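You operate a simulated robot arm through the tools that you are given. There is no shell and no other tool. Be economical: measure what you need, move in short steps, check, and stop when the job is done.

Carry out the task below with a simulated two-armed robot. There is one attempt and no reset: what you move stays moved.

TASK
Take the lid off the tub that says "shims" on the top of the grey cabinet and lay it down there.

The check looks at the end state, three seconds after you hand in, the way a careful person would. Anything else that was tipped, shoved, dropped, spilled or broken makes it a failure. A push-on lid holds only when it is set on centred and level and pressed home; a screw cap is set on level and turned clockwise until tight.

THE ROBOT
Two 7-joint arms with two-finger parallel grippers on one trunk, on a base that drives. Base frame: it is fixed to the floor where the robot stands at the start and does not move with it; the origin is under the middle of the robot, x ahead of it, y to its left, z up; the surface under the hand at the start is at about z = 0.94. Lengths are in m, angles in degrees, forces in N, time in s.
The left shoulder is at the start at [0.05, 0.177, 1.179], the right one opposite. With the tool pointing down near the work surface each hand reaches from about 0.2 to 0.7 m from the robot's upright axis, wherever it stands, measured 20 degrees to its own side. Payload 3.43 kg a hand.
Tool frame (each hand has its own): the origin (TCP) lies between the finger pads and is the grasp point; the fingertips stand 0.034 m ahead of it; z points along the fingers, y is the line along which they close. Largest opening 0.128 m; finger width 0.024, thickness 0.012; the body of the gripper, 0.048 by 0.13 m, starts 0.096 m behind the TCP.
Orientation is told as [roll, pitch, yaw] about the base's x, y, z axes, in that order, counted from this pose: with the fingers straight down and closing along the base's y, the tool's x points along the base's -x, its y along +y and its z along -z.

THE INTERFACE
- The arms move only by the tool jog_arm. It takes "left_motion", "right_motion" or both (then of equal length, played together; a hand with none holds still); each is one flat list of numbers, 6 for each row, row after row: the shift along the tool's x, y, z in units of 20 mm (1.0 is 20 mm), then the turn, a rotation vector about the tool's x, y, z in units of 5 degrees (1.0 is 5 degrees). In form: [tx, ty, tz, ax, ay, az, tx, ty, tz, ax, ay, az, ...]. A call has 1 to 10 rows; each row shifts and turns the commanded pose from where the row before left it, along the tool's axes as they then stand. "left_gripper" and "right_gripper" are, for a hand that has rows, the gripper command, from -1 (fully open) to 1 (shut), values between in proportion, set as the call begins (left out, the last holds). A call with a number of a shift or a turn outside -1 to 1 is refused whole. Each row takes 0.2 s and may step no farther than 0.05 m and 8.6 degrees from the row before; otherwise, or with a gripper value out of range, the whole call is refused. Where a pose cannot be reached the arm comes as near as it can. A force on the tool above 40 N (or 10 N above the force at the start of the call, whichever is more), or a blocked arm, ends the call early, and 0.2 s more pass. Each finger travels about 0.108 m/s and halts on what it meets, pressing with about 40 N; the grip force reading is that of the motor and also rises with nothing between the fingers. The clock runs only during rows and for 0.2 s after the last one: add rows that do not move to give the fingers time. The reply holds the time, the measured pose of the TCP, the force on the tool along the base axes, the opening and the grip force, in the units named above and with some noise, with the torque about the TCP (base axes, N m) and any sound that the robot's microphone picked up.
- Cameras (640 x 400 px; columns grow to the right, rows downward): "scene" is now at [0.1581, -0.0265, 1.3554]; the picture's right is [-0.28, -0.96, 0.00], its down [-0.42, 0.12, -0.90] and it looks along [0.87, -0.25, -0.43] (base axes); focal length 224 px, centre (320, 200). "left" rides on the left gripper at [0.076, 0.011, -0.16] in its tool frame; the picture's right is [-0.15, 0.99, 0.00], its down [-0.88, -0.13, -0.46] and it looks along [-0.45, -0.07, 0.89] (tool axes); focal length 234 px, centre (320, 200). "right" rides on the right gripper at [0.076, -0.011, -0.16] in its tool frame; the picture's right is [0.15, 0.99, 0.00], its down [-0.88, 0.13, -0.46] and it looks along [-0.45, 0.07, 0.89] (tool axes); focal length 234 px, centre (320, 200). There is no depth. A picture from a camera that has moved, and an enlarged one, comes with that camera's place and axes in the base frame and with its lens.
- capture(camera): a new picture of that camera. It takes no simulated time.
- move_column(by): slides the trunk up (or, below 0, down) by that many m; the arms and the scene camera ride with it, the base frame stays. It gives what a move gives, with no picture.
- drive_base(legs): drives the robot by 1 to 6 legs, each [ahead, turn to the left] in m and degrees, along the robot's own axes; the way and the turn of a leg run together, so that a leg with both is an arc; at most 1.5 m and 180 degrees a leg. The arms and the cameras ride along, it lands a little off, and it stops where it bumps. It gives what a move gives.
- aim_head(pan, tilt): turns the head with the scene camera to pan (to the left, within 80 degrees either way) and tilt (down, from -29 to 69), counted from straight ahead of the robot. It gives what a move gives.
- inspect(camera, box): a new picture of the part [left, top, right, bottom] of that camera's present view, enlarged. It takes no simulated time.
- finish_job(): hands the job in; it is judged then, once.

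Work in short steps. Places have to be worked out from the pictures, the camera data and where the tool is seen: move nearer, look again, correct. Check each grasp and each placing, and mend what went wrong. You have 120 turns and 92 pictures in all, those below and enlarged ones among them. Open the grippers and draw the arms clear of the work before you hand the job in, unless the task says otherwise; then end with one line.

The tools are called as a command line: name --argument value ..., lists and objects as JSON in quotes. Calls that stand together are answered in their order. jog_arm: Moves the arms, as the interface text tells. Its arguments: {"type":"object","properties":{"left_motion":{"type":"array"},"left_gripper":{"type":"number"},"right_motion":{"type":"array"},"right_gripper":{"type":"number"}},"required":[]} The other tools are called the same way: move_column (by) slides the trunk up or down; drive_base (legs) drives the base; aim_head (pan, tilt) turns the head that bears the scene camera; capture (camera) takes a picture; inspect (camera, box) takes an enlarged picture of a part of a camera's view; finish_job () hands the job in.

At the start:

```text
time_s: 0.0
left_eef_pos: [0.3048, 0.027, 1.2509]
left_tool_rot: [-0.2, 0.1, 0.1]
left_wrist_force: [-0.7, -0.4, 1.2]
left_ft_torque: [-0.02, 0.0, 0.01]
left_finger_gap: 0.1282
left_gripper_force: 0.0
right_eef_pos: [0.4015, -0.3073, 1.2211]
right_tool_rot: [0.0, 0.0, 0.0]
right_wrist_force: [-0.6, 0.5, 0.4]
right_ft_torque: [-0.01, -0.03, 0.0]
right_finger_gap: 0.128
right_gripper_force: 0.2
trunk travel left (down, up): [-0.35, 0.051]
robot x, y, heading: [-0.0004, 0.0029, -0.1]
head pan, tilt: [-16.1, 25.6]
```

scene: 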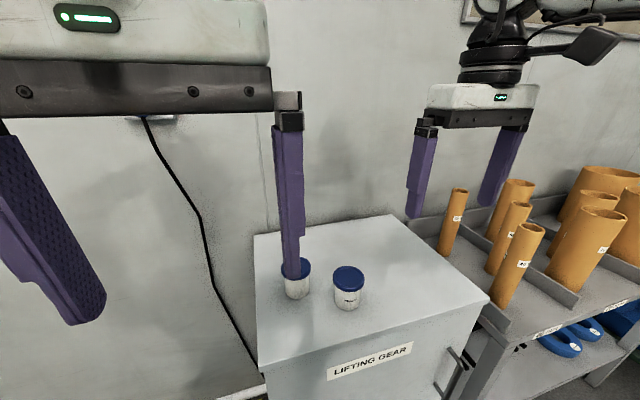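
right: 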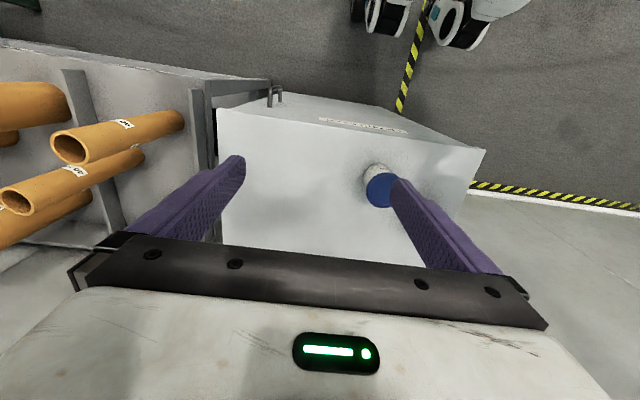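
left: 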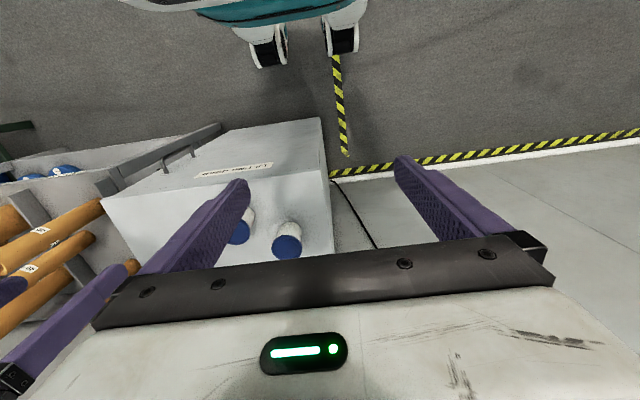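

The cabinet has two blue-lidded tubs; I'll enlarge them to read the labels.

inspect --camera "scene" --box '[240, 210, 420, 322]'

inspect --camera "left" --box '[180, 170, 340, 270]'

```text
3.56 times, centred on (330, 266) of scene
camera zoom: at [0.1581, -0.0265, 1.3554], right [-0.28, -0.96, 0.0], down [-0.42, 0.12, -0.9], along [0.87, -0.25, -0.43], focal length 796 px, centre (284, -35)
```

zoom: 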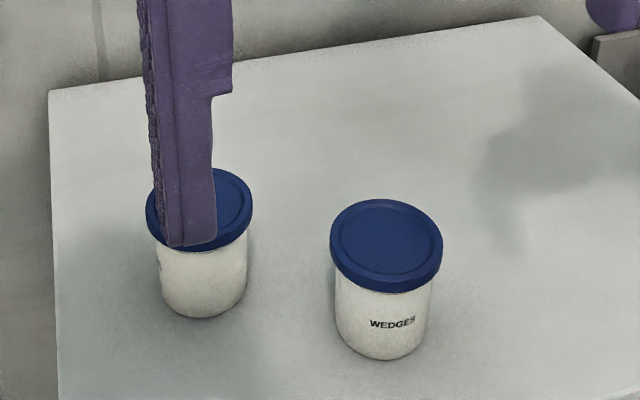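

```text
4.00 times, centred on (260, 220) of left
camera zoom: at [0.2283, 0.0388, 1.41], right [0.14, 0.99, 0.0], down [0.88, -0.13, 0.46], along [0.45, -0.07, -0.89], focal length 937 px, centre (560, 120)
```

zoom: 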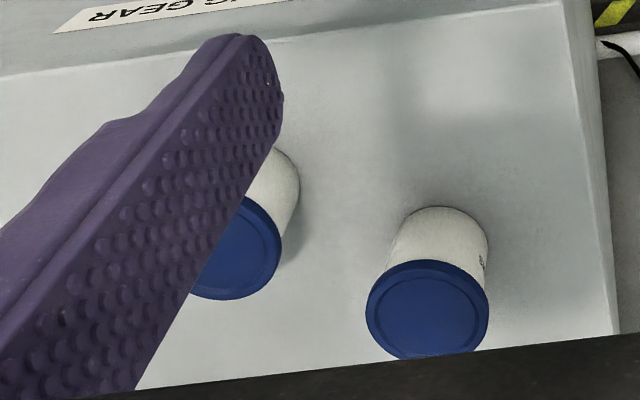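

The left tub (label facing left, not readable yet) sits near (0.537, -0.082), lid top z≈1.01, Ø≈0.066; the other one is "WEDGES". I move the right hand toward it at height, and the left hand aside to the left.

jog_arm --right_motion '[-0.675, 1, 0, 0, 0, 0, -0.675, 1, 0, 0, 0, 0, -0.675, 1, 0, 0, 0, 0, -0.675, 1, 0, 0, 0, 0, -0.675, 1, 0, 0, 0, 0, -0.675, 1, 0, 0, 0, 0, -0.675, 1, 0, 0, 0, 0, -0.675, 1, 0, 0, 0, 0, -0.675, 1, 0, 0, 0, 0, -0.675, 1, 0, 0, 0, 0]' --left_motion '[0, 1, 0, 0, 0, 0, 0, 1, 0, 0, 0, 0, 0, 1, 0, 0, 0, 0, 0, 1, 0, 0, 0, 0, 0, 1, 0, 0, 0, 0, 0, 1, 0, 0, 0, 0, 0, 1, 0, 0, 0, 0, 0, 1, 0, 0, 0, 0, 0, 1, 0, 0, 0, 0, 0, 1, 0, 0, 0, 0]'

aim_head --pan -10 --tilt 40

capture --camera "scene"

capture --camera "right"

capture --camera "left"

```text
time_s: 2.2
left_eef_pos: [0.3026, 0.228, 1.2489]
left_tool_rot: [-0.2, 0.0, 0.1]
left_wrist_force: [0.3, -0.2, 0.1]
left_ft_torque: [0.0, -0.01, -0.03]
left_finger_gap: 0.1278
left_gripper_force: 0.0
right_eef_pos: [0.4681, -0.1879, 1.197]
right_tool_rot: [0.1, 0.0, 0.0]
right_wrist_force: [0.4, 0.9, -0.2]
right_ft_torque: [0.0, 0.0, -0.03]
right_finger_gap: 0.1281
right_gripper_force: 0.1
right hand out of reach, approached as far as the arm can: row 6, 7, 8, 9, 10
trunk travel left (down, up): [-0.35, 0.051]
robot x, y, heading: [-0.0046, -0.0033, 0.1]
head pan, tilt: [-16.1, 25.6]
```

```text
time_s: 3.0
left_eef_pos: [0.3038, 0.2269, 1.2493]
left_tool_rot: [-0.1, 0.0, 0.1]
left_wrist_force: [0.2, 0.3, -0.2]
left_ft_torque: [0.01, -0.01, 0.01]
left_finger_gap: 0.128
left_gripper_force: 0.0
right_eef_pos: [0.4689, -0.1897, 1.1956]
right_tool_rot: [0.0, -0.1, 0.1]
right_wrist_force: [-0.1, -0.1, -0.5]
right_ft_torque: [0.0, 0.03, 0.02]
right_finger_gap: 0.1282
right_gripper_force: 0.1
trunk travel left (down, up): [-0.35, 0.051]
robot x, y, heading: [-0.0039, -0.0034, -0.3]
head pan, tilt: [-10.0, 40.0]
```

```text
86 pictures are left
camera scene: at [0.1534, -0.0157, 1.3331], right [-0.17, -0.98, 0.0], down [-0.63, 0.11, -0.77], along [0.75, -0.13, -0.64], focal length 224 px, centre (320, 200)
```

scene: 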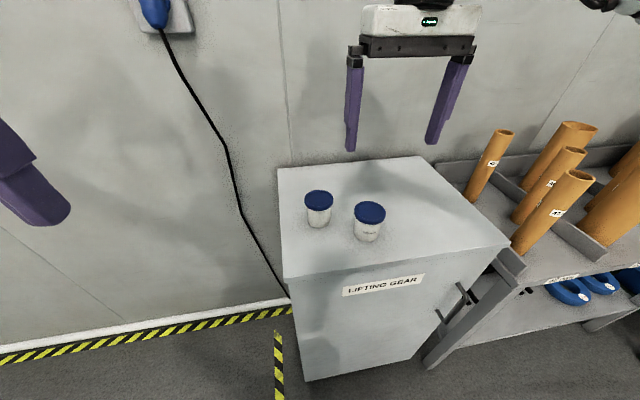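

```text
85 pictures are left
camera right: at [0.3934, -0.2018, 1.3551], right [-0.15, 0.99, 0.0], down [0.88, 0.13, 0.46], along [0.45, 0.07, -0.89], focal length 234 px, centre (320, 200)
```

right: 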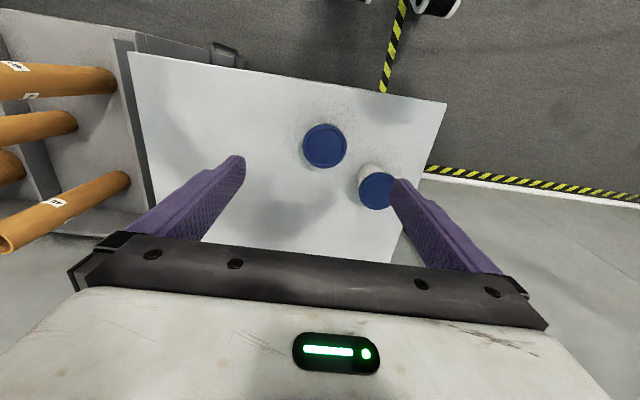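

```text
84 pictures are left
camera left: at [0.228, 0.2387, 1.408], right [0.14, 0.99, 0.0], down [0.88, -0.13, 0.46], along [0.45, -0.07, -0.89], focal length 234 px, centre (320, 200)
```

left: 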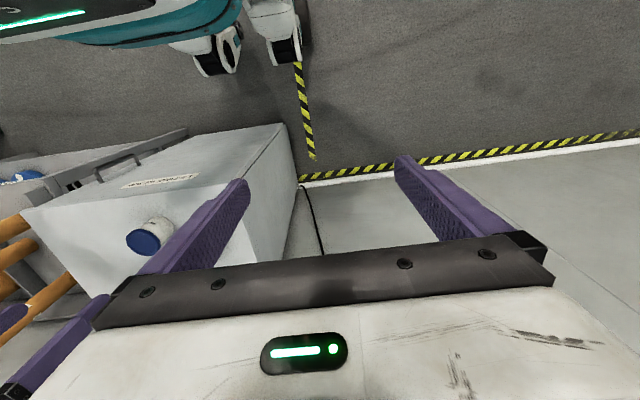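

The right hand hit its reach limit at this height. I'll lower it a bit (still far above the tubs) and move on toward the tub.

jog_arm --right_motion '[0, 0, 1, 0, 0, 0, 0, 0, 1, 0, 0, 0, 0, 0, 1, 0, 0, 0, -0.5, 0.7, 0.2, 0, 0, 0, -0.5, 0.7, 0.2, 0, 0, 0, -0.5, 0.7, 0, 0, 0, 0]'

```text
time_s: 4.4
left_eef_pos: [0.3044, 0.2276, 1.2495]
left_tool_rot: [-0.1, 0.0, 0.0]
left_wrist_force: [-0.3, -0.2, -0.1]
left_ft_torque: [0.01, 0.0, -0.02]
left_finger_gap: 0.128
left_gripper_force: 0.2
right_eef_pos: [0.4794, -0.1746, 1.1317]
right_tool_rot: [0.1, 0.0, 0.0]
right_wrist_force: [0.1, 0.0, 0.8]
right_ft_torque: [-0.01, 0.03, -0.03]
right_finger_gap: 0.1281
right_gripper_force: 0.0
right hand out of reach, approached as far as the arm can: row 5, 6
trunk travel left (down, up): [-0.35, 0.051]
robot x, y, heading: [0.0014, 0.0017, 0.0]
head pan, tilt: [-10.0, 40.0]
```

Reach for the right arm is limited here. The wheels' front is around x≈0.1 and the cabinet front at x≈0.40, so driving 0.13 ahead is safe; the hands stay above the tubs (tips at 1.10 vs lids 1.01).

drive_base --legs '[[0.13, 0]]'

capture --camera "scene"

capture --camera "left"

```text
time_s: 5.7
left_eef_pos: [0.4232, 0.2263, 1.249]
left_tool_rot: [0.0, 0.0, 0.0]
left_wrist_force: [-1.5, -0.1, -0.8]
left_ft_torque: [0.0, -0.03, 0.03]
left_finger_gap: 0.1279
left_gripper_force: 0.0
right_eef_pos: [0.5968, -0.1762, 1.1329]
right_tool_rot: [0.0, -0.1, -0.1]
right_wrist_force: [-0.1, -0.1, -0.3]
right_ft_torque: [0.04, -0.05, 0.03]
right_finger_gap: 0.128
right_gripper_force: 0.0
trunk travel left (down, up): [-0.35, 0.051]
robot x, y, heading: [0.1215, -0.0014, -0.1]
head pan, tilt: [-10.0, 40.0]
stopped in leg 1: the robot was blocked; the commanded pose is now the measured one
```

```text
83 pictures are left
camera scene: at [0.272, -0.0161, 1.3333], right [-0.18, -0.98, 0.0], down [-0.63, 0.11, -0.77], along [0.76, -0.13, -0.64], focal length 224 px, centre (320, 200)
```

scene: 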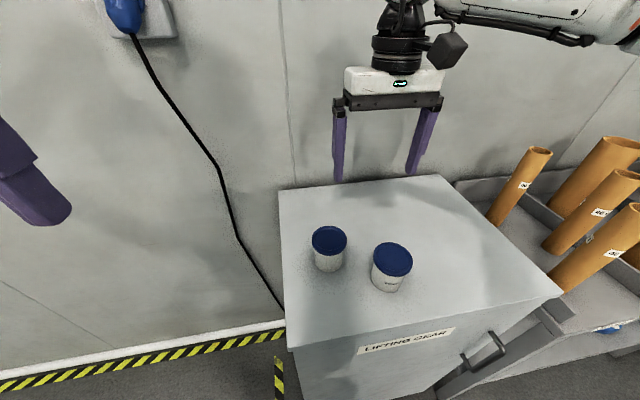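

```text
82 pictures are left
camera left: at [0.3476, 0.2381, 1.4079], right [0.14, 0.99, 0.0], down [0.88, -0.13, 0.46], along [0.45, -0.07, -0.89], focal length 234 px, centre (320, 200)
```

left: 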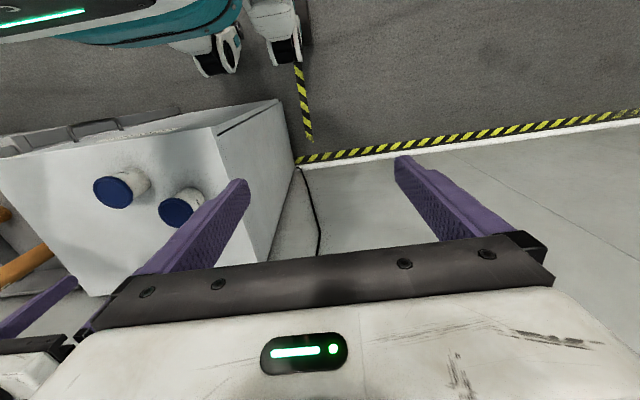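

The base touched the cabinet lightly at 0.12 m; tubs are unmoved at (0.539,-0.078). I back off 2 cm.

drive_base --legs '[[-0.02, 0]]'

jog_arm --right_motion '[0.4, 1, 0, 0, 0, 0, 0.4, 1, 0, 0, 0, 0, 0.4, 1, 0, 0, 0, 0, 0.4, 1, 0, 0, 0, 0, 0.4, 0.8, 0, 0, 0, 0, 0, 0, 0, 0, 0, 0]'

capture --camera "right"

```text
time_s: 6.5
left_eef_pos: [0.4048, 0.2255, 1.2485]
left_tool_rot: [-0.1, 0.1, 0.1]
left_wrist_force: [-0.4, 0.9, 0.6]
left_ft_torque: [0.01, -0.07, -0.02]
left_finger_gap: 0.1279
left_gripper_force: 0.1
right_eef_pos: [0.5775, -0.1758, 1.1324]
right_tool_rot: [0.1, 0.0, -0.2]
right_wrist_force: [-0.8, 0.0, 0.4]
right_ft_torque: [-0.02, -0.04, -0.03]
right_finger_gap: 0.1278
right_gripper_force: 0.1
trunk travel left (down, up): [-0.35, 0.051]
robot x, y, heading: [0.0965, 0.0021, -0.1]
head pan, tilt: [-10.0, 40.0]
```

```text
time_s: 7.9
left_eef_pos: [0.4048, 0.2255, 1.2475]
left_tool_rot: [-0.1, 0.1, 0.2]
left_wrist_force: [0.9, -0.1, -0.2]
left_ft_torque: [0.01, 0.0, 0.01]
left_finger_gap: 0.1282
left_gripper_force: 0.1
right_eef_pos: [0.561, -0.1552, 1.132]
right_tool_rot: [0.0, -0.2, -0.1]
right_wrist_force: [-0.2, 0.1, -0.3]
right_ft_torque: [-0.01, 0.0, 0.02]
right_finger_gap: 0.1278
right_gripper_force: 0.0
right hand out of reach, approached as far as the arm can: row 1, 2, 3, 4, 5
trunk travel left (down, up): [-0.35, 0.051]
robot x, y, heading: [0.1016, -0.0044, -0.3]
head pan, tilt: [-10.0, 40.0]
```

```text
81 pictures are left
camera right: at [0.4848, -0.1679, 1.2899], right [-0.14, 0.99, 0.0], down [0.88, 0.13, 0.46], along [0.45, 0.07, -0.89], focal length 234 px, centre (320, 200)
```

right: 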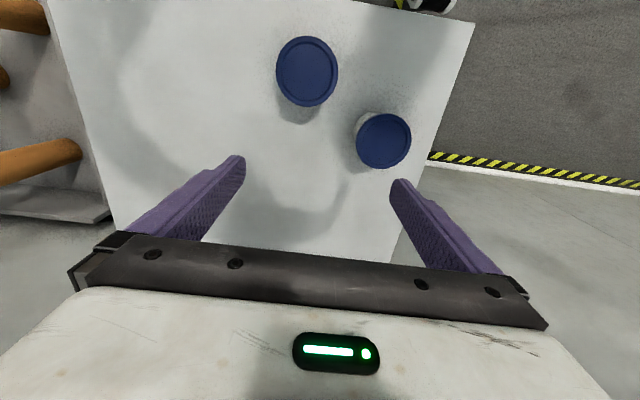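

Right arm is limited by crossing its body. I'll back off a little and turn the base left 15° so the tub lies more to its own side.

drive_base --legs '[[-0.04, 0], [0, 15]]'

capture --camera "scene"

```text
time_s: 9.7
left_eef_pos: [0.2965, 0.2985, 1.2483]
left_tool_rot: [-0.2, 0.1, 15.0]
left_wrist_force: [-0.7, 0.4, 0.2]
left_ft_torque: [-0.02, 0.0, 0.01]
left_finger_gap: 0.1281
left_gripper_force: 0.0
right_eef_pos: [0.543, -0.0322, 1.1311]
right_tool_rot: [0.2, -0.2, 14.7]
right_wrist_force: [-0.7, 0.8, -0.4]
right_ft_torque: [0.01, 0.01, 0.01]
right_finger_gap: 0.1283
right_gripper_force: 0.1
trunk travel left (down, up): [-0.35, 0.051]
robot x, y, heading: [0.0587, -0.0001, 14.7]
head pan, tilt: [-10.0, 40.0]
```

```text
80 pictures are left
camera scene: at [0.2116, 0.0245, 1.3331], right [0.08, -1.0, 0.0], down [-0.64, -0.05, -0.77], along [0.76, 0.06, -0.64], focal length 224 px, centre (320, 200)
```

scene: 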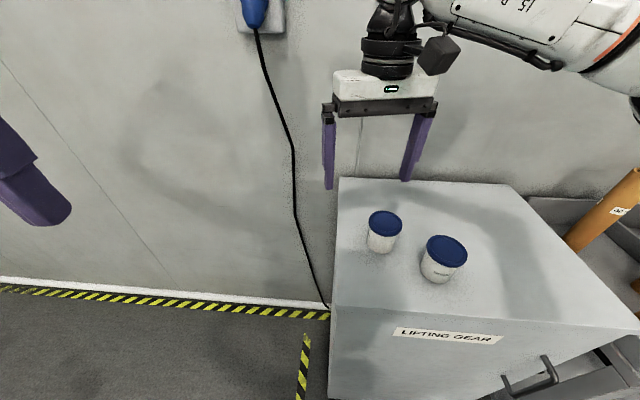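

Now the right hand is close; I centre it over the shims tub (delta −5 mm x, −48 mm y) and look.

jog_arm --right_motion '[0.28, -0.75, 0, 0, 0, 0, 0.28, -0.75, 0, 0, 0, 0, 0.29, -0.75, 0, 0, 0, 0, 0, 0, 0, 0, 0, 0]'

capture --camera "scene"

capture --camera "right"

```text
time_s: 10.7
left_eef_pos: [0.2961, 0.2976, 1.2479]
left_tool_rot: [-0.1, 0.1, 15.0]
left_wrist_force: [0.3, -0.3, 0.0]
left_ft_torque: [-0.01, 0.03, 0.01]
left_finger_gap: 0.1279
left_gripper_force: 0.2
right_eef_pos: [0.5387, -0.0784, 1.1299]
right_tool_rot: [0.1, 0.0, 14.7]
right_wrist_force: [-0.6, -0.1, 0.2]
right_ft_torque: [0.02, 0.01, 0.04]
right_finger_gap: 0.128
right_gripper_force: 0.1
trunk travel left (down, up): [-0.35, 0.051]
robot x, y, heading: [0.0598, -0.003, 14.8]
head pan, tilt: [-10.0, 40.0]
```

```text
79 pictures are left
camera scene: at [0.2121, 0.0241, 1.333], right [0.08, -1.0, 0.0], down [-0.64, -0.05, -0.77], along [0.76, 0.06, -0.64], focal length 224 px, centre (320, 200)
```

scene: 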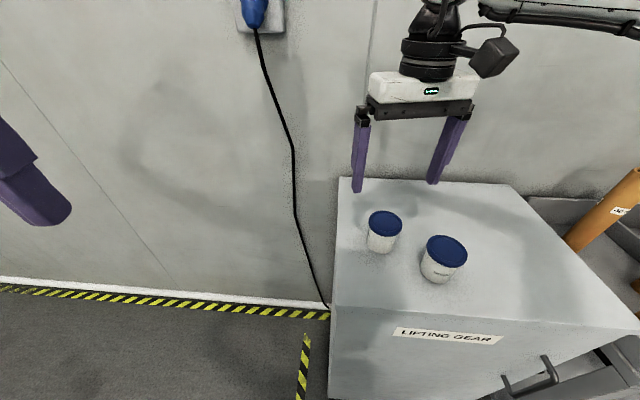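

```text
78 pictures are left
camera right: at [0.47, -0.1107, 1.2893], right [-0.39, 0.92, 0.0], down [0.82, 0.35, 0.46], along [0.42, 0.18, -0.89], focal length 234 px, centre (320, 200)
```

right: 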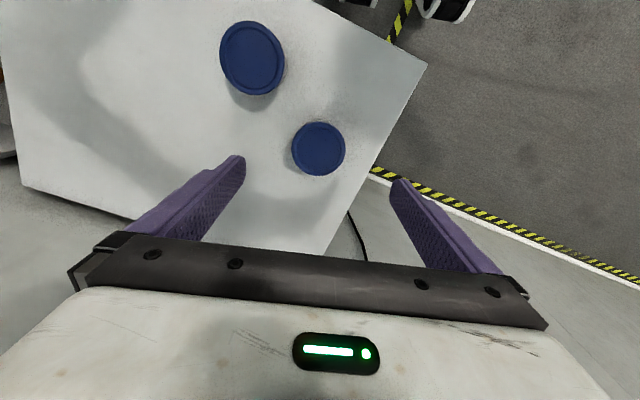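

Lid computed at (0.538, -0.083) – right hand is centred. Next I turn the left hand (yaw toward 90°, then tilt) so that it can look at, and later hold, the tub from the left side.

jog_arm --left_motion '[0, 0, 0, 0, 0, -1, 0, 0, 0, 0, 0, -1, 0, 0, 0, 0, 0, -1, 0, 0, 0, 0, 0, -1, 0, 0, 0, 0, 0, -1, 0, 0, 0, 0, 0, -1, 0, 0, 0, 0, 0, -1, 0, 0, 0, 0, 0, -1, 0, 0, 0, 0, 0, -1, 0, 0, 0, 0, 0, -1]'

jog_arm --left_motion '[0, 0, 0, 0, 0, -1, 0, 0, 0, 0, 0, -1, 0, 0, 0, 0, 0, -1, 0, 0, 0, 0, 0, -1, 0, 0, 0, 0, 0, -1, 0, 0, 0, 0, 1, 0, 0, 0, 0, 0, 1, 0, 0, 0, 0, 0, 1, 0, 0, 0, 0, 0, 1, 0, 0, 0, 0, 0, 1, 0]'

```text
time_s: 12.9
left_eef_pos: [0.2955, 0.2963, 1.2481]
left_tool_rot: [0.1, 0.3, 65.2]
left_wrist_force: [-0.1, -0.1, -0.5]
left_ft_torque: [0.04, 0.02, 0.02]
left_finger_gap: 0.1281
left_gripper_force: 0.0
right_eef_pos: [0.5403, -0.0795, 1.1306]
right_tool_rot: [0.2, -0.2, 14.7]
right_wrist_force: [-0.8, -0.4, -0.3]
right_ft_torque: [-0.02, 0.01, 0.04]
right_finger_gap: 0.1281
right_gripper_force: 0.0
trunk travel left (down, up): [-0.35, 0.051]
robot x, y, heading: [0.0596, -0.0018, 14.8]
head pan, tilt: [-10.0, 40.0]
```

```text
time_s: 15.1
left_eef_pos: [0.2961, 0.2974, 1.2478]
left_tool_rot: [0.1, 25.2, 90.0]
left_wrist_force: [0.0, 0.4, 0.5]
left_ft_torque: [0.0, 0.01, -0.03]
left_finger_gap: 0.1279
left_gripper_force: 0.1
right_eef_pos: [0.5402, -0.0775, 1.13]
right_tool_rot: [0.1, -0.1, 14.7]
right_wrist_force: [0.7, 0.4, -0.1]
right_ft_torque: [-0.02, 0.07, -0.04]
right_finger_gap: 0.1281
right_gripper_force: 0.0
trunk travel left (down, up): [-0.35, 0.051]
robot x, y, heading: [0.0575, 0.0016, 14.9]
head pan, tilt: [-10.0, 40.0]
```

Works fine. Continue tilting while moving the left hand forward (+x), staying to the left of the cabinet.

jog_arm --left_motion '[0, -1, 0, 0, 1, 0, 0, -1, 0, 0, 1, 0, 0, -1, 0, 0, 1, 0, 0, -1, 0, 0, 1, 0, 0, -1, 0, 0, 1, 0, 0, -1, 0, 0, 1, 0, 0, -1, 0, 0, 1, 0, 0, -1, 0, 0, 1, 0, 0, -1, 0, 0, 1, 0, 0, -1, 0, 0, 1, 0]'

capture --camera "left"

capture --camera "scene"

```text
time_s: 17.3
left_eef_pos: [0.4976, 0.2968, 1.249]
left_tool_rot: [0.6, 75.1, 90.4]
left_wrist_force: [0.8, -0.5, 0.6]
left_ft_torque: [0.02, 0.02, -0.03]
left_finger_gap: 0.1279
left_gripper_force: 0.0
right_eef_pos: [0.5401, -0.0787, 1.1301]
right_tool_rot: [0.2, 0.0, 14.8]
right_wrist_force: [-0.5, -0.2, 0.4]
right_ft_torque: [-0.01, 0.0, 0.02]
right_finger_gap: 0.1281
right_gripper_force: 0.0
trunk travel left (down, up): [-0.35, 0.051]
robot x, y, heading: [0.061, 0.0016, 14.7]
head pan, tilt: [-10.0, 40.0]
```

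```text
77 pictures are left
camera left: at [0.4873, 0.4328, 1.3614], right [-0.99, 0.04, -0.14], down [0.13, 0.67, -0.74], along [0.06, -0.75, -0.66], focal length 234 px, centre (320, 200)
```

left: 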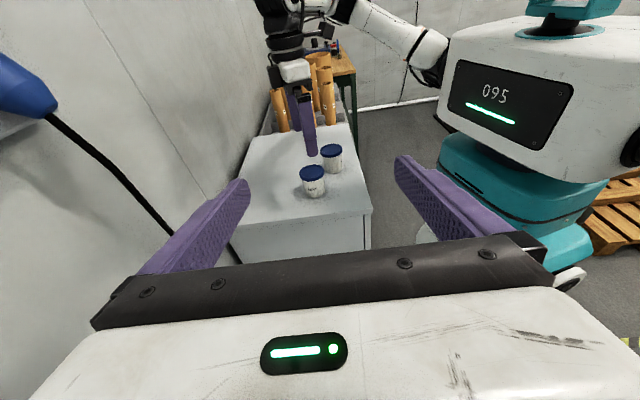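

```text
76 pictures are left
camera scene: at [0.2124, 0.0239, 1.333], right [0.08, -1.0, 0.0], down [-0.64, -0.05, -0.77], along [0.76, 0.06, -0.64], focal length 224 px, centre (320, 200)
```

scene: 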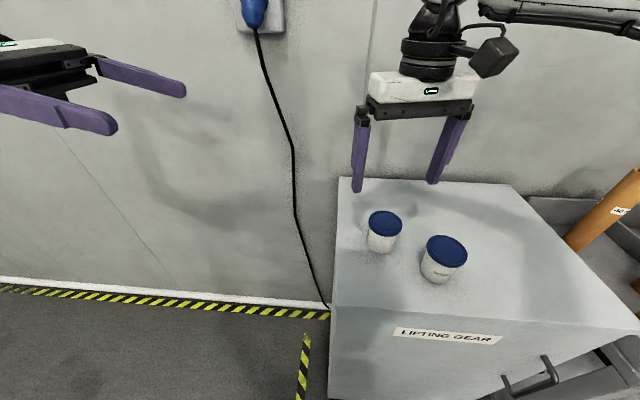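

Great view. Enlarging the label.

inspect --camera "left" --box '[280, 130, 360, 210]'

```text
5.00 times, centred on (320, 170) of left
camera zoom: at [0.4873, 0.4328, 1.3614], right [-0.99, 0.04, -0.14], down [0.13, 0.67, -0.74], along [0.06, -0.75, -0.66], focal length 1171 px, centre (320, 350)
```

zoom: 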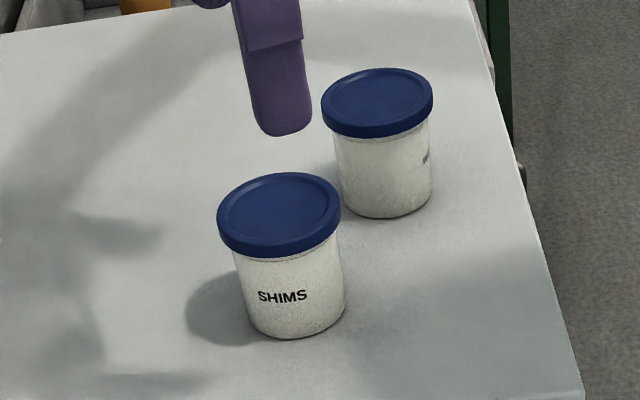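

"SHIMS" confirmed; lid top z≈1.009, surface ≈0.945. Lower the right hand (gripper open) so the fingertips reach the lid's bottom edge (TCP ≈1.026).

jog_arm --right_motion '[0.15, -0.22, 0.8, 0, 0, 0, 0, 0, 0.9, 0, 0, 0, 0, 0, 0.9, 0, 0, 0, 0, 0, 0.9, 0, 0, 0, 0, 0, 0.9, 0, 0, 0, 0, 0, 0.8, 0, 0, 0, 0, 0, 0, 0, 0, 0]'

inspect --camera "left" --box '[270, 110, 370, 210]'

capture --camera "right"

```text
time_s: 18.9
left_eef_pos: [0.4983, 0.2981, 1.2482]
left_tool_rot: [0.3, 75.1, 90.1]
left_wrist_force: [-0.8, 1.2, 0.1]
left_ft_torque: [0.0, 0.0, 0.03]
left_finger_gap: 0.1279
left_gripper_force: 0.1
right_eef_pos: [0.5387, -0.0851, 1.0258]
right_tool_rot: [0.1, -0.1, 14.7]
right_wrist_force: [0.0, -0.7, 0.3]
right_ft_torque: [0.0, 0.02, -0.01]
right_finger_gap: 0.1282
right_gripper_force: 0.1
trunk travel left (down, up): [-0.35, 0.051]
robot x, y, heading: [0.0598, -0.0033, 14.8]
head pan, tilt: [-10.0, 40.0]
```

```text
4.00 times, centred on (320, 160) of left
camera zoom: at [0.4865, 0.4326, 1.3621], right [-0.99, 0.04, -0.14], down [0.13, 0.67, -0.73], along [0.07, -0.74, -0.66], focal length 937 px, centre (320, 360)
```

zoom: 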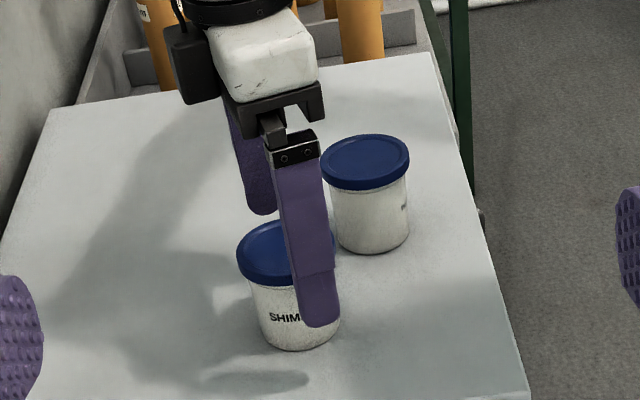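

```text
73 pictures are left
camera right: at [0.4683, -0.117, 1.1853], right [-0.39, 0.92, 0.0], down [0.82, 0.35, 0.46], along [0.42, 0.18, -0.89], focal length 234 px, centre (320, 200)
```

right: 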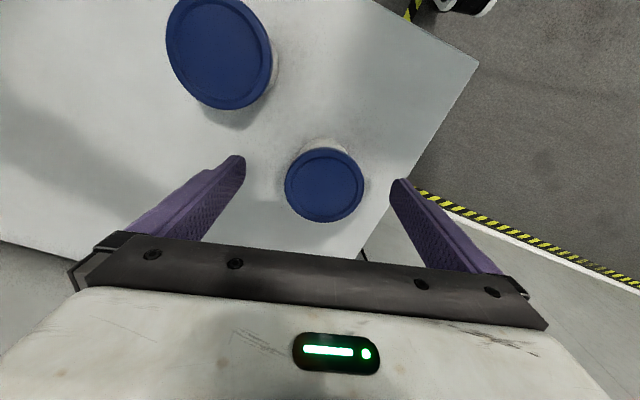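

Centring is within ~1 mm. Close the right gripper on the lid.

jog_arm --right_motion '[0, 0, 0, 0, 0, 0, 0, 0, 0, 0, 0, 0, 0, 0, 0, 0, 0, 0, 0, 0, 0, 0, 0, 0]' --right_gripper 1

inspect --camera "left" --box '[280, 130, 360, 210]'

```text
time_s: 19.9
left_eef_pos: [0.4965, 0.2979, 1.2494]
left_tool_rot: [0.4, 75.1, 90.2]
left_wrist_force: [0.5, 0.0, 0.7]
left_ft_torque: [0.0, 0.03, -0.02]
left_finger_gap: 0.128
left_gripper_force: 0.1
right_eef_pos: [0.5393, -0.0847, 1.0266]
right_tool_rot: [0.1, -0.1, 14.7]
right_wrist_force: [0.0, 0.7, -0.9]
right_ft_torque: [0.01, -0.05, 0.03]
right_finger_gap: 0.0658
right_gripper_force: 39.9
trunk travel left (down, up): [-0.35, 0.051]
robot x, y, heading: [0.0588, 0.0011, 15.0]
head pan, tilt: [-10.0, 40.0]
```

```text
5.00 times, centred on (320, 170) of left
camera zoom: at [0.4866, 0.4326, 1.362], right [-0.99, 0.04, -0.14], down [0.13, 0.67, -0.73], along [0.07, -0.74, -0.66], focal length 1171 px, centre (320, 350)
```

zoom: 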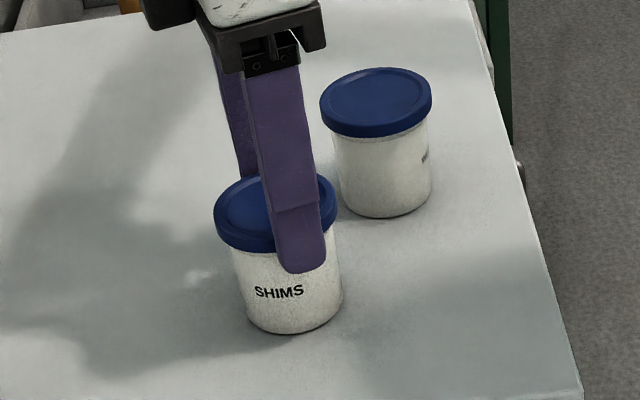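

Gripped at 66 mm. Lift 4 mm to test whether the lid releases alone.

jog_arm --right_motion '[0, 0, -0.1, 0, 0, 0, 0, 0, -0.1, 0, 0, 0, 0, 0, 0, 0, 0, 0]'

inspect --camera "left" --box '[280, 130, 360, 210]'

```text
time_s: 20.7
left_eef_pos: [0.4986, 0.2971, 1.2485]
left_tool_rot: [0.3, 75.1, 90.2]
left_wrist_force: [0.0, -0.2, 0.3]
left_ft_torque: [0.01, -0.01, 0.0]
left_finger_gap: 0.128
left_gripper_force: 0.0
right_eef_pos: [0.5387, -0.0862, 1.0315]
right_tool_rot: [0.2, -0.1, 14.7]
right_wrist_force: [0.0, -0.2, -0.4]
right_ft_torque: [0.03, 0.0, 0.02]
right_finger_gap: 0.0655
right_gripper_force: 40.0
trunk travel left (down, up): [-0.35, 0.051]
robot x, y, heading: [0.0607, 0.0009, 14.9]
head pan, tilt: [-10.0, 40.0]
```

```text
5.00 times, centred on (320, 170) of left
camera zoom: at [0.4866, 0.4326, 1.362], right [-0.99, 0.04, -0.14], down [0.13, 0.67, -0.73], along [0.07, -0.74, -0.66], focal length 1171 px, centre (320, 350)
```

zoom: 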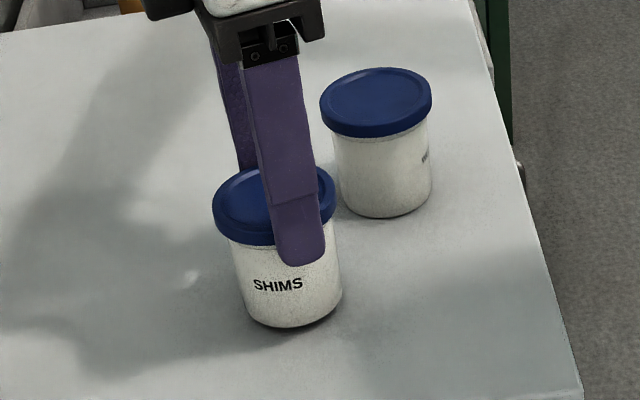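

The tub rises with the lid, so I need the left hand to hold the body. Set it back down.

jog_arm --right_motion '[0, 0, 0.12, 0, 0, 0, 0, 0, 0.1, 0, 0, 0, 0, 0, 0, 0, 0, 0]'

inspect --camera "left" --box '[280, 130, 360, 210]'

```text
time_s: 21.5
left_eef_pos: [0.4973, 0.2984, 1.2486]
left_tool_rot: [0.3, 75.2, 90.3]
left_wrist_force: [-0.6, 0.5, 0.1]
left_ft_torque: [0.0, 0.0, 0.0]
left_finger_gap: 0.1281
left_gripper_force: 0.0
right_eef_pos: [0.537, -0.0836, 1.0273]
right_tool_rot: [0.3, -0.2, 14.7]
right_wrist_force: [0.2, 0.4, 1.4]
right_ft_torque: [-0.07, -0.03, 0.01]
right_finger_gap: 0.0657
right_gripper_force: 39.3
trunk travel left (down, up): [-0.35, 0.051]
robot x, y, heading: [0.0573, 0.0015, 14.9]
head pan, tilt: [-10.0, 40.0]
```

```text
5.00 times, centred on (320, 170) of left
camera zoom: at [0.4865, 0.4326, 1.3621], right [-0.99, 0.04, -0.14], down [0.13, 0.67, -0.73], along [0.07, -0.74, -0.66], focal length 1171 px, centre (320, 350)
```

zoom: 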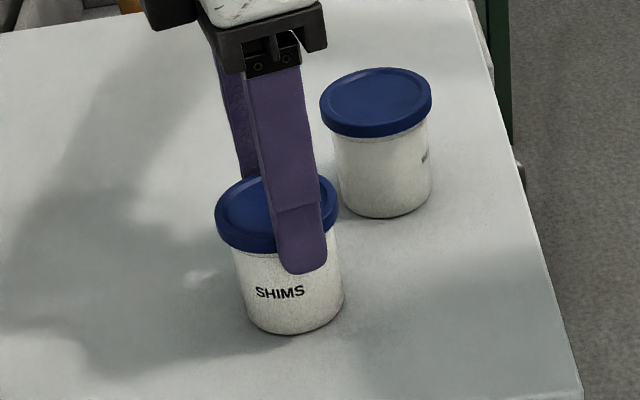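

The tub is back at its place, held steady by the right hand. Bring the left hand down to the left of the cabinet, in line with the tub.

jog_arm --left_motion '[-1, -0.2, 1, 0, 0, 0, -1, -0.2, 1, 0, 0, 0, -1, -0.2, 1, 0, 0, 0, -1, -0.2, 1, 0, 0, 0, -1, -0.2, 1, 0, 0, 0, -1, -0.2, 1, 0, 0, 0, -1, -0.2, 1, 0, 0, 0, -1, -0.2, 1, 0, 0, 0, -1, -0.2, 1, 0, 0, 0, -1, -0.2, 1, 0, 0, 0]'

capture --camera "left"

capture --camera "scene"

```text
time_s: 23.7
left_eef_pos: [0.5337, 0.1554, 1.0044]
left_tool_rot: [0.3, 75.2, 90.4]
left_wrist_force: [-0.3, -0.2, 0.2]
left_ft_torque: [0.01, 0.06, 0.01]
left_finger_gap: 0.1281
left_gripper_force: 0.0
right_eef_pos: [0.5377, -0.0853, 1.0262]
right_tool_rot: [0.3, 0.0, 14.7]
right_wrist_force: [-0.3, 0.2, 1.4]
right_ft_torque: [-0.04, -0.06, 0.03]
right_finger_gap: 0.0658
right_gripper_force: 40.3
trunk travel left (down, up): [-0.35, 0.051]
robot x, y, heading: [0.058, 0.0008, 14.8]
head pan, tilt: [-10.0, 40.0]
```

```text
69 pictures are left
camera left: at [0.5242, 0.2895, 1.1176], right [-0.99, 0.04, -0.14], down [0.13, 0.67, -0.73], along [0.07, -0.74, -0.66], focal length 234 px, centre (320, 200)
```

left: 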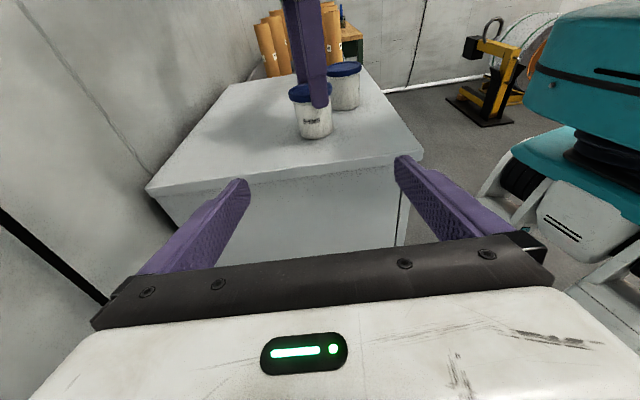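

```text
68 pictures are left
camera scene: at [0.2117, 0.024, 1.3331], right [0.08, -1.0, 0.0], down [-0.64, -0.05, -0.77], along [0.76, 0.06, -0.64], focal length 224 px, centre (320, 200)
```

scene: 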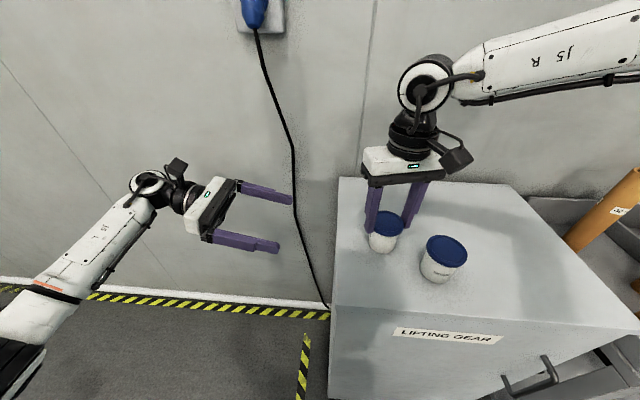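

Surface is at z≈0.945. I approach along a straight line to TCP (0.538, -0.08, 0.973), stopping partway to check.

jog_arm --left_motion '[0.13, -0.02, 0.98, 0, 0, 0, 0.13, -0.02, 0.98, 0, 0, 0, 0.13, -0.02, 0.98, 0, 0, 0, 0.13, -0.02, 0.98, 0, 0, 0, 0.13, -0.02, 0.98, 0, 0, 0, 0.13, -0.02, 0.98, 0, 0, 0, 0.13, -0.02, 0.98, 0, 0, 0]'

capture --camera "left"

capture --camera "scene"

```text
time_s: 25.3
left_eef_pos: [0.5392, 0.0174, 0.9856]
left_tool_rot: [0.2, 75.1, 90.4]
left_wrist_force: [-1.0, 0.1, -0.2]
left_ft_torque: [-0.01, 0.05, -0.01]
left_finger_gap: 0.128
left_gripper_force: 0.3
right_eef_pos: [0.5382, -0.0845, 1.0276]
right_tool_rot: [0.1, -0.1, 14.7]
right_wrist_force: [0.5, 0.4, 2.2]
right_ft_torque: [-0.02, -0.04, 0.01]
right_finger_gap: 0.0658
right_gripper_force: 40.1
trunk travel left (down, up): [-0.35, 0.051]
robot x, y, heading: [0.0573, -0.002, 14.9]
head pan, tilt: [-10.0, 40.0]
```

```text
67 pictures are left
camera left: at [0.5276, 0.1519, 1.0991], right [-0.99, 0.04, -0.14], down [0.13, 0.67, -0.73], along [0.07, -0.74, -0.66], focal length 234 px, centre (320, 200)
```

left: 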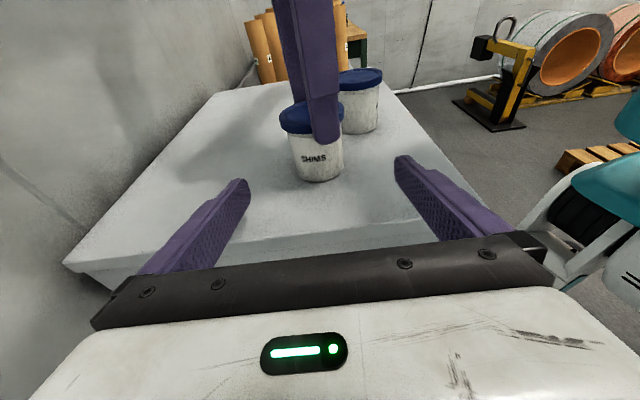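

```text
66 pictures are left
camera scene: at [0.2117, 0.0239, 1.3331], right [0.08, -1.0, 0.0], down [-0.64, -0.05, -0.77], along [0.76, 0.06, -0.64], focal length 224 px, centre (320, 200)
```

scene: 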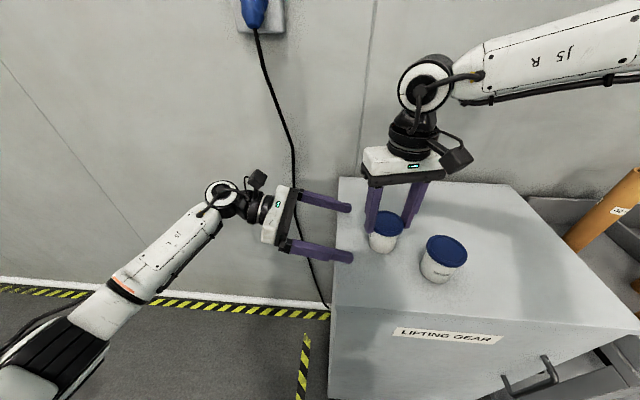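

Aligned. Final advance to straddle the tub.

jog_arm --left_motion '[0.13, 0, 0.98, 0, 0, 0, 0.13, 0, 0.98, 0, 0, 0, 0.13, 0, 0.98, 0, 0, 0, 0.13, 0, 0.98, 0, 0, 0, 0.13, 0, 0.9, 0, 0, 0, 0, 0, 0, 0, 0, 0]'

capture --camera "left"

inspect --camera "scene" --box '[300, 160, 460, 290]'

```text
time_s: 26.7
left_eef_pos: [0.5394, -0.0781, 0.973]
left_tool_rot: [0.2, 75.1, 90.1]
left_wrist_force: [-0.3, -0.7, 0.0]
left_ft_torque: [0.03, 0.05, -0.01]
left_finger_gap: 0.1284
left_gripper_force: 0.0
right_eef_pos: [0.538, -0.0851, 1.027]
right_tool_rot: [0.1, -0.2, 14.7]
right_wrist_force: [0.0, 0.3, 1.6]
right_ft_torque: [0.0, -0.02, -0.03]
right_finger_gap: 0.0658
right_gripper_force: 40.0
trunk travel left (down, up): [-0.35, 0.051]
robot x, y, heading: [0.058, 0.0004, 14.7]
head pan, tilt: [-10.0, 40.0]
```

```text
65 pictures are left
camera left: at [0.5281, 0.057, 1.0869], right [-0.99, 0.04, -0.14], down [0.13, 0.67, -0.73], along [0.07, -0.74, -0.66], focal length 234 px, centre (320, 200)
```

left: 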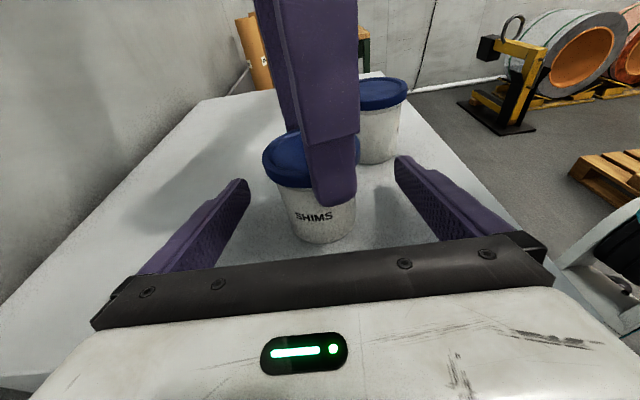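

```text
3.08 times, centred on (380, 225) of scene
camera zoom: at [0.2118, 0.024, 1.3331], right [0.08, -1.0, 0.0], down [-0.64, -0.05, -0.77], along [0.76, 0.06, -0.64], focal length 689 px, centre (135, 123)
```

zoom: 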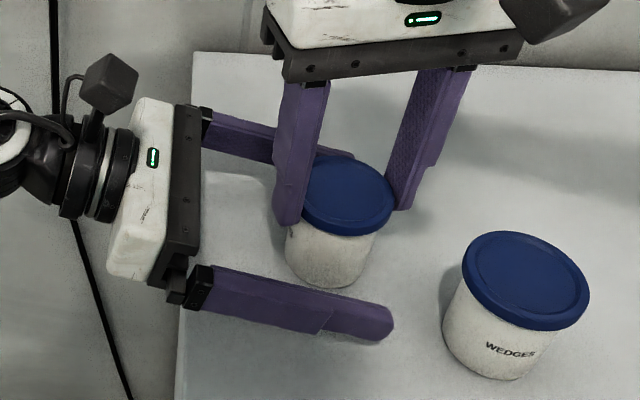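

Clear all round. Close the left gripper on the body below the lid.

jog_arm --left_motion '[0, 0, 0, 0, 0, 0, 0, 0, 0, 0, 0, 0, 0, 0, 0, 0, 0, 0, 0, 0, 0, 0, 0, 0]' --left_gripper 1

inspect --camera "scene" --box '[300, 160, 460, 290]'

```text
time_s: 27.7
left_eef_pos: [0.5408, -0.0779, 0.9735]
left_tool_rot: [0.2, 75.2, 90.2]
left_wrist_force: [7.9, -3.0, -0.7]
left_ft_torque: [0.05, 0.03, 0.11]
left_finger_gap: 0.0558
left_gripper_force: 40.1
right_eef_pos: [0.5371, -0.0838, 1.027]
right_tool_rot: [0.1, 0.0, 14.7]
right_wrist_force: [-6.6, 2.8, 3.4]
right_ft_torque: [0.01, 0.17, -0.09]
right_finger_gap: 0.0657
right_gripper_force: 39.3
trunk travel left (down, up): [-0.35, 0.051]
robot x, y, heading: [0.0595, -0.0021, 14.5]
head pan, tilt: [-10.0, 40.0]
```

```text
3.08 times, centred on (380, 225) of scene
camera zoom: at [0.2118, 0.0239, 1.3331], right [0.08, -1.0, 0.0], down [-0.64, -0.05, -0.77], along [0.76, 0.06, -0.64], focal length 689 px, centre (135, 123)
```

zoom: 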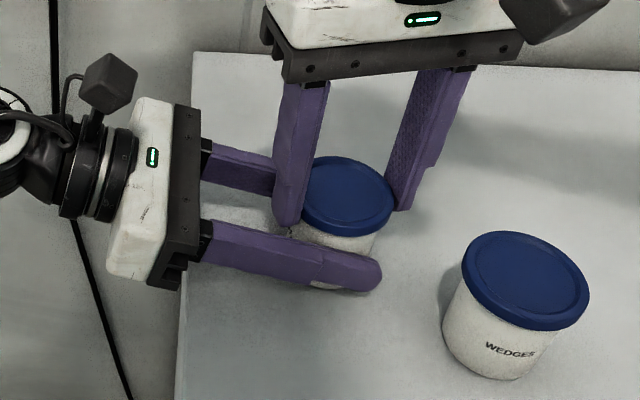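

Body held (56 mm). Now raise the lid slowly with the right hand while the left holds still.

jog_arm --right_motion '[0, 0, -0.1, 0, 0, 0, 0, 0, -0.1, 0, 0, 0, 0, 0, -0.1, 0, 0, 0, 0, 0, -0.1, 0, 0, 0, 0, 0, 0, 0, 0, 0]'

inspect --camera "scene" --box '[300, 160, 460, 290]'

```text
time_s: 28.9
left_eef_pos: [0.5391, -0.0792, 0.9747]
left_tool_rot: [0.2, 75.1, 90.2]
left_wrist_force: [-0.2, 0.9, 2.8]
left_ft_torque: [-0.05, -0.03, 0.0]
left_finger_gap: 0.0554
left_gripper_force: 40.3
right_eef_pos: [0.5388, -0.0834, 1.0342]
right_tool_rot: [0.1, 0.0, 14.8]
right_wrist_force: [-0.4, -0.3, -0.4]
right_ft_torque: [0.01, -0.01, 0.0]
right_finger_gap: 0.0658
right_gripper_force: 39.8
trunk travel left (down, up): [-0.35, 0.051]
robot x, y, heading: [0.058, -0.002, 14.6]
head pan, tilt: [-10.0, 40.0]
heard: snap
```

```text
3.08 times, centred on (380, 225) of scene
camera zoom: at [0.2117, 0.024, 1.3331], right [0.08, -1.0, 0.0], down [-0.64, -0.05, -0.77], along [0.76, 0.06, -0.64], focal length 689 px, centre (135, 123)
```

zoom: 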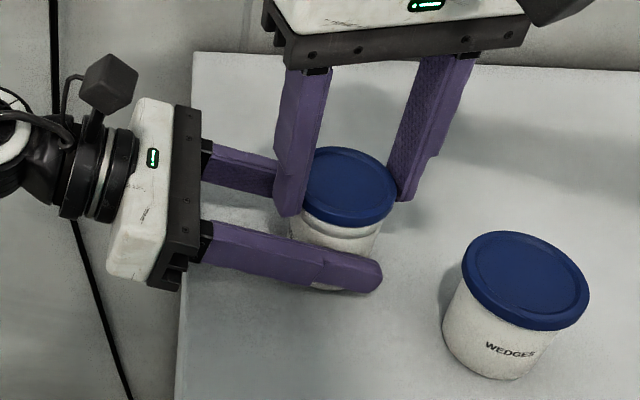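

Snap: the lid has come off and forces are near zero. Raise it straight up ~6 cm.

jog_arm --right_motion '[0, 0, -0.25, 0, 0, 0, 0, 0, -0.25, 0, 0, 0, 0, 0, -0.5, 0, 0, 0, 0, 0, -0.7, 0, 0, 0, 0, 0, -0.7, 0, 0, 0, 0, 0, -0.7, 0, 0, 0]'

capture --camera "scene"

```text
time_s: 30.3
left_eef_pos: [0.5394, -0.0786, 0.9733]
left_tool_rot: [0.1, 75.1, 90.2]
left_wrist_force: [-0.7, -0.5, 1.0]
left_ft_torque: [-0.02, 0.0, 0.01]
left_finger_gap: 0.0553
left_gripper_force: 39.9
right_eef_pos: [0.5359, -0.0841, 1.0964]
right_tool_rot: [0.2, -0.1, 14.8]
right_wrist_force: [-0.1, 0.3, 0.0]
right_ft_torque: [0.01, -0.03, 0.02]
right_finger_gap: 0.0658
right_gripper_force: 40.1
trunk travel left (down, up): [-0.35, 0.051]
robot x, y, heading: [0.0605, -0.0012, 15.0]
head pan, tilt: [-10.0, 40.0]
```

```text
61 pictures are left
camera scene: at [0.2117, 0.0239, 1.3331], right [0.08, -1.0, 0.0], down [-0.64, -0.05, -0.77], along [0.76, 0.06, -0.64], focal length 224 px, centre (320, 200)
```

scene: 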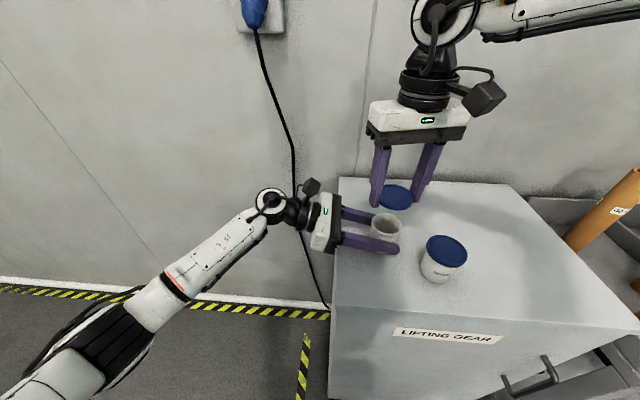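

Lid is free and the tub stands in the left grip. I open the left gripper (holding still) and carry the lid at height toward free space near (0.60, -0.25).

jog_arm --left_motion '[0, 0, 0, 0, 0, 0, 0, 0, 0, 0, 0, 0, 0, 0, 0, 0, 0, 0, 0, 0, 0, 0, 0, 0, 0, 0, 0, 0, 0, 0, 0, 0, 0, 0, 0, 0, 0, 0, 0, 0, 0, 0, 0, 0, 0, 0, 0, 0, 0, 0, 0, 0, 0, 0]' --left_gripper -1 --right_motion '[-0.11, -0.98, 0, 0, 0, 0, -0.11, -0.98, 0, 0, 0, 0, -0.11, -0.98, 0, 0, 0, 0, -0.11, -0.98, 0, 0, 0, 0, -0.11, -0.98, 0, 0, 0, 0, -0.11, -0.98, 0, 0, 0, 0, -0.11, -0.98, 0, 0, 0, 0, -0.11, -0.98, 0, 0, 0, 0, -0.11, -0.98, 0, 0, 0, 0]'

capture --camera "scene"

capture --camera "left"

capture --camera "right"

```text
time_s: 32.3
left_eef_pos: [0.5393, -0.0782, 0.9731]
left_tool_rot: [0.3, 75.1, 90.2]
left_wrist_force: [0.2, -0.2, 0.1]
left_ft_torque: [0.0, 0.01, 0.0]
left_finger_gap: 0.1281
left_gripper_force: 0.1
right_eef_pos: [0.6013, -0.2506, 1.096]
right_tool_rot: [0.1, -0.2, 14.7]
right_wrist_force: [0.1, -0.1, -0.2]
right_ft_torque: [-0.02, 0.02, -0.02]
right_finger_gap: 0.0657
right_gripper_force: 40.3
trunk travel left (down, up): [-0.35, 0.051]
robot x, y, heading: [0.0618, -0.0, 14.5]
head pan, tilt: [-10.0, 40.0]
```

```text
60 pictures are left
camera scene: at [0.2119, 0.0237, 1.333], right [0.08, -1.0, 0.0], down [-0.64, -0.05, -0.77], along [0.76, 0.06, -0.64], focal length 224 px, centre (320, 200)
```

scene: 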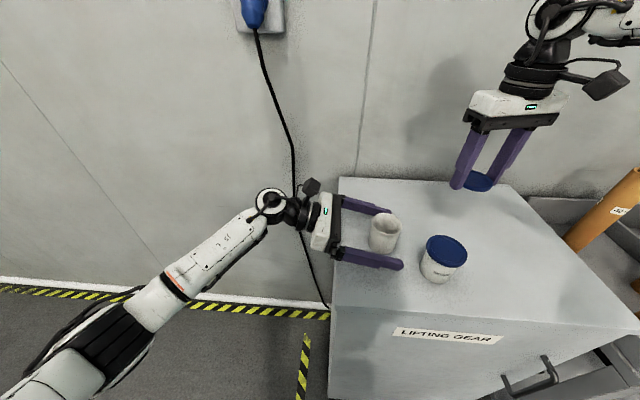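

```text
59 pictures are left
camera left: at [0.5282, 0.0568, 1.0869], right [-0.99, 0.04, -0.14], down [0.13, 0.67, -0.73], along [0.07, -0.74, -0.66], focal length 234 px, centre (320, 200)
```

left: 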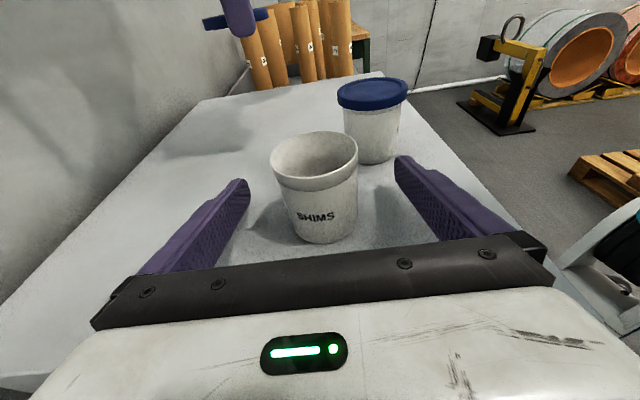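

```text
58 pictures are left
camera right: at [0.5319, -0.2826, 1.2558], right [-0.39, 0.92, 0.0], down [0.82, 0.35, 0.46], along [0.42, 0.18, -0.89], focal length 234 px, centre (320, 200)
```

right: 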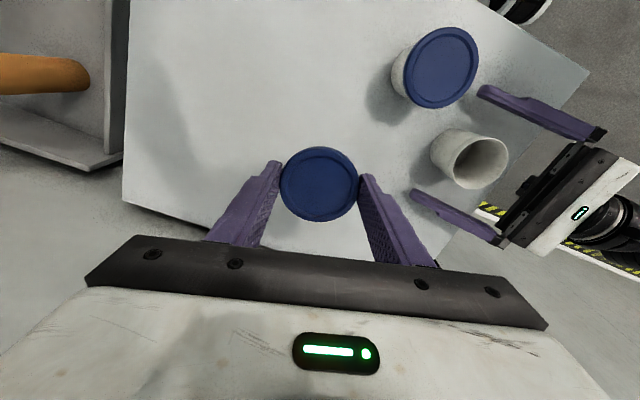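

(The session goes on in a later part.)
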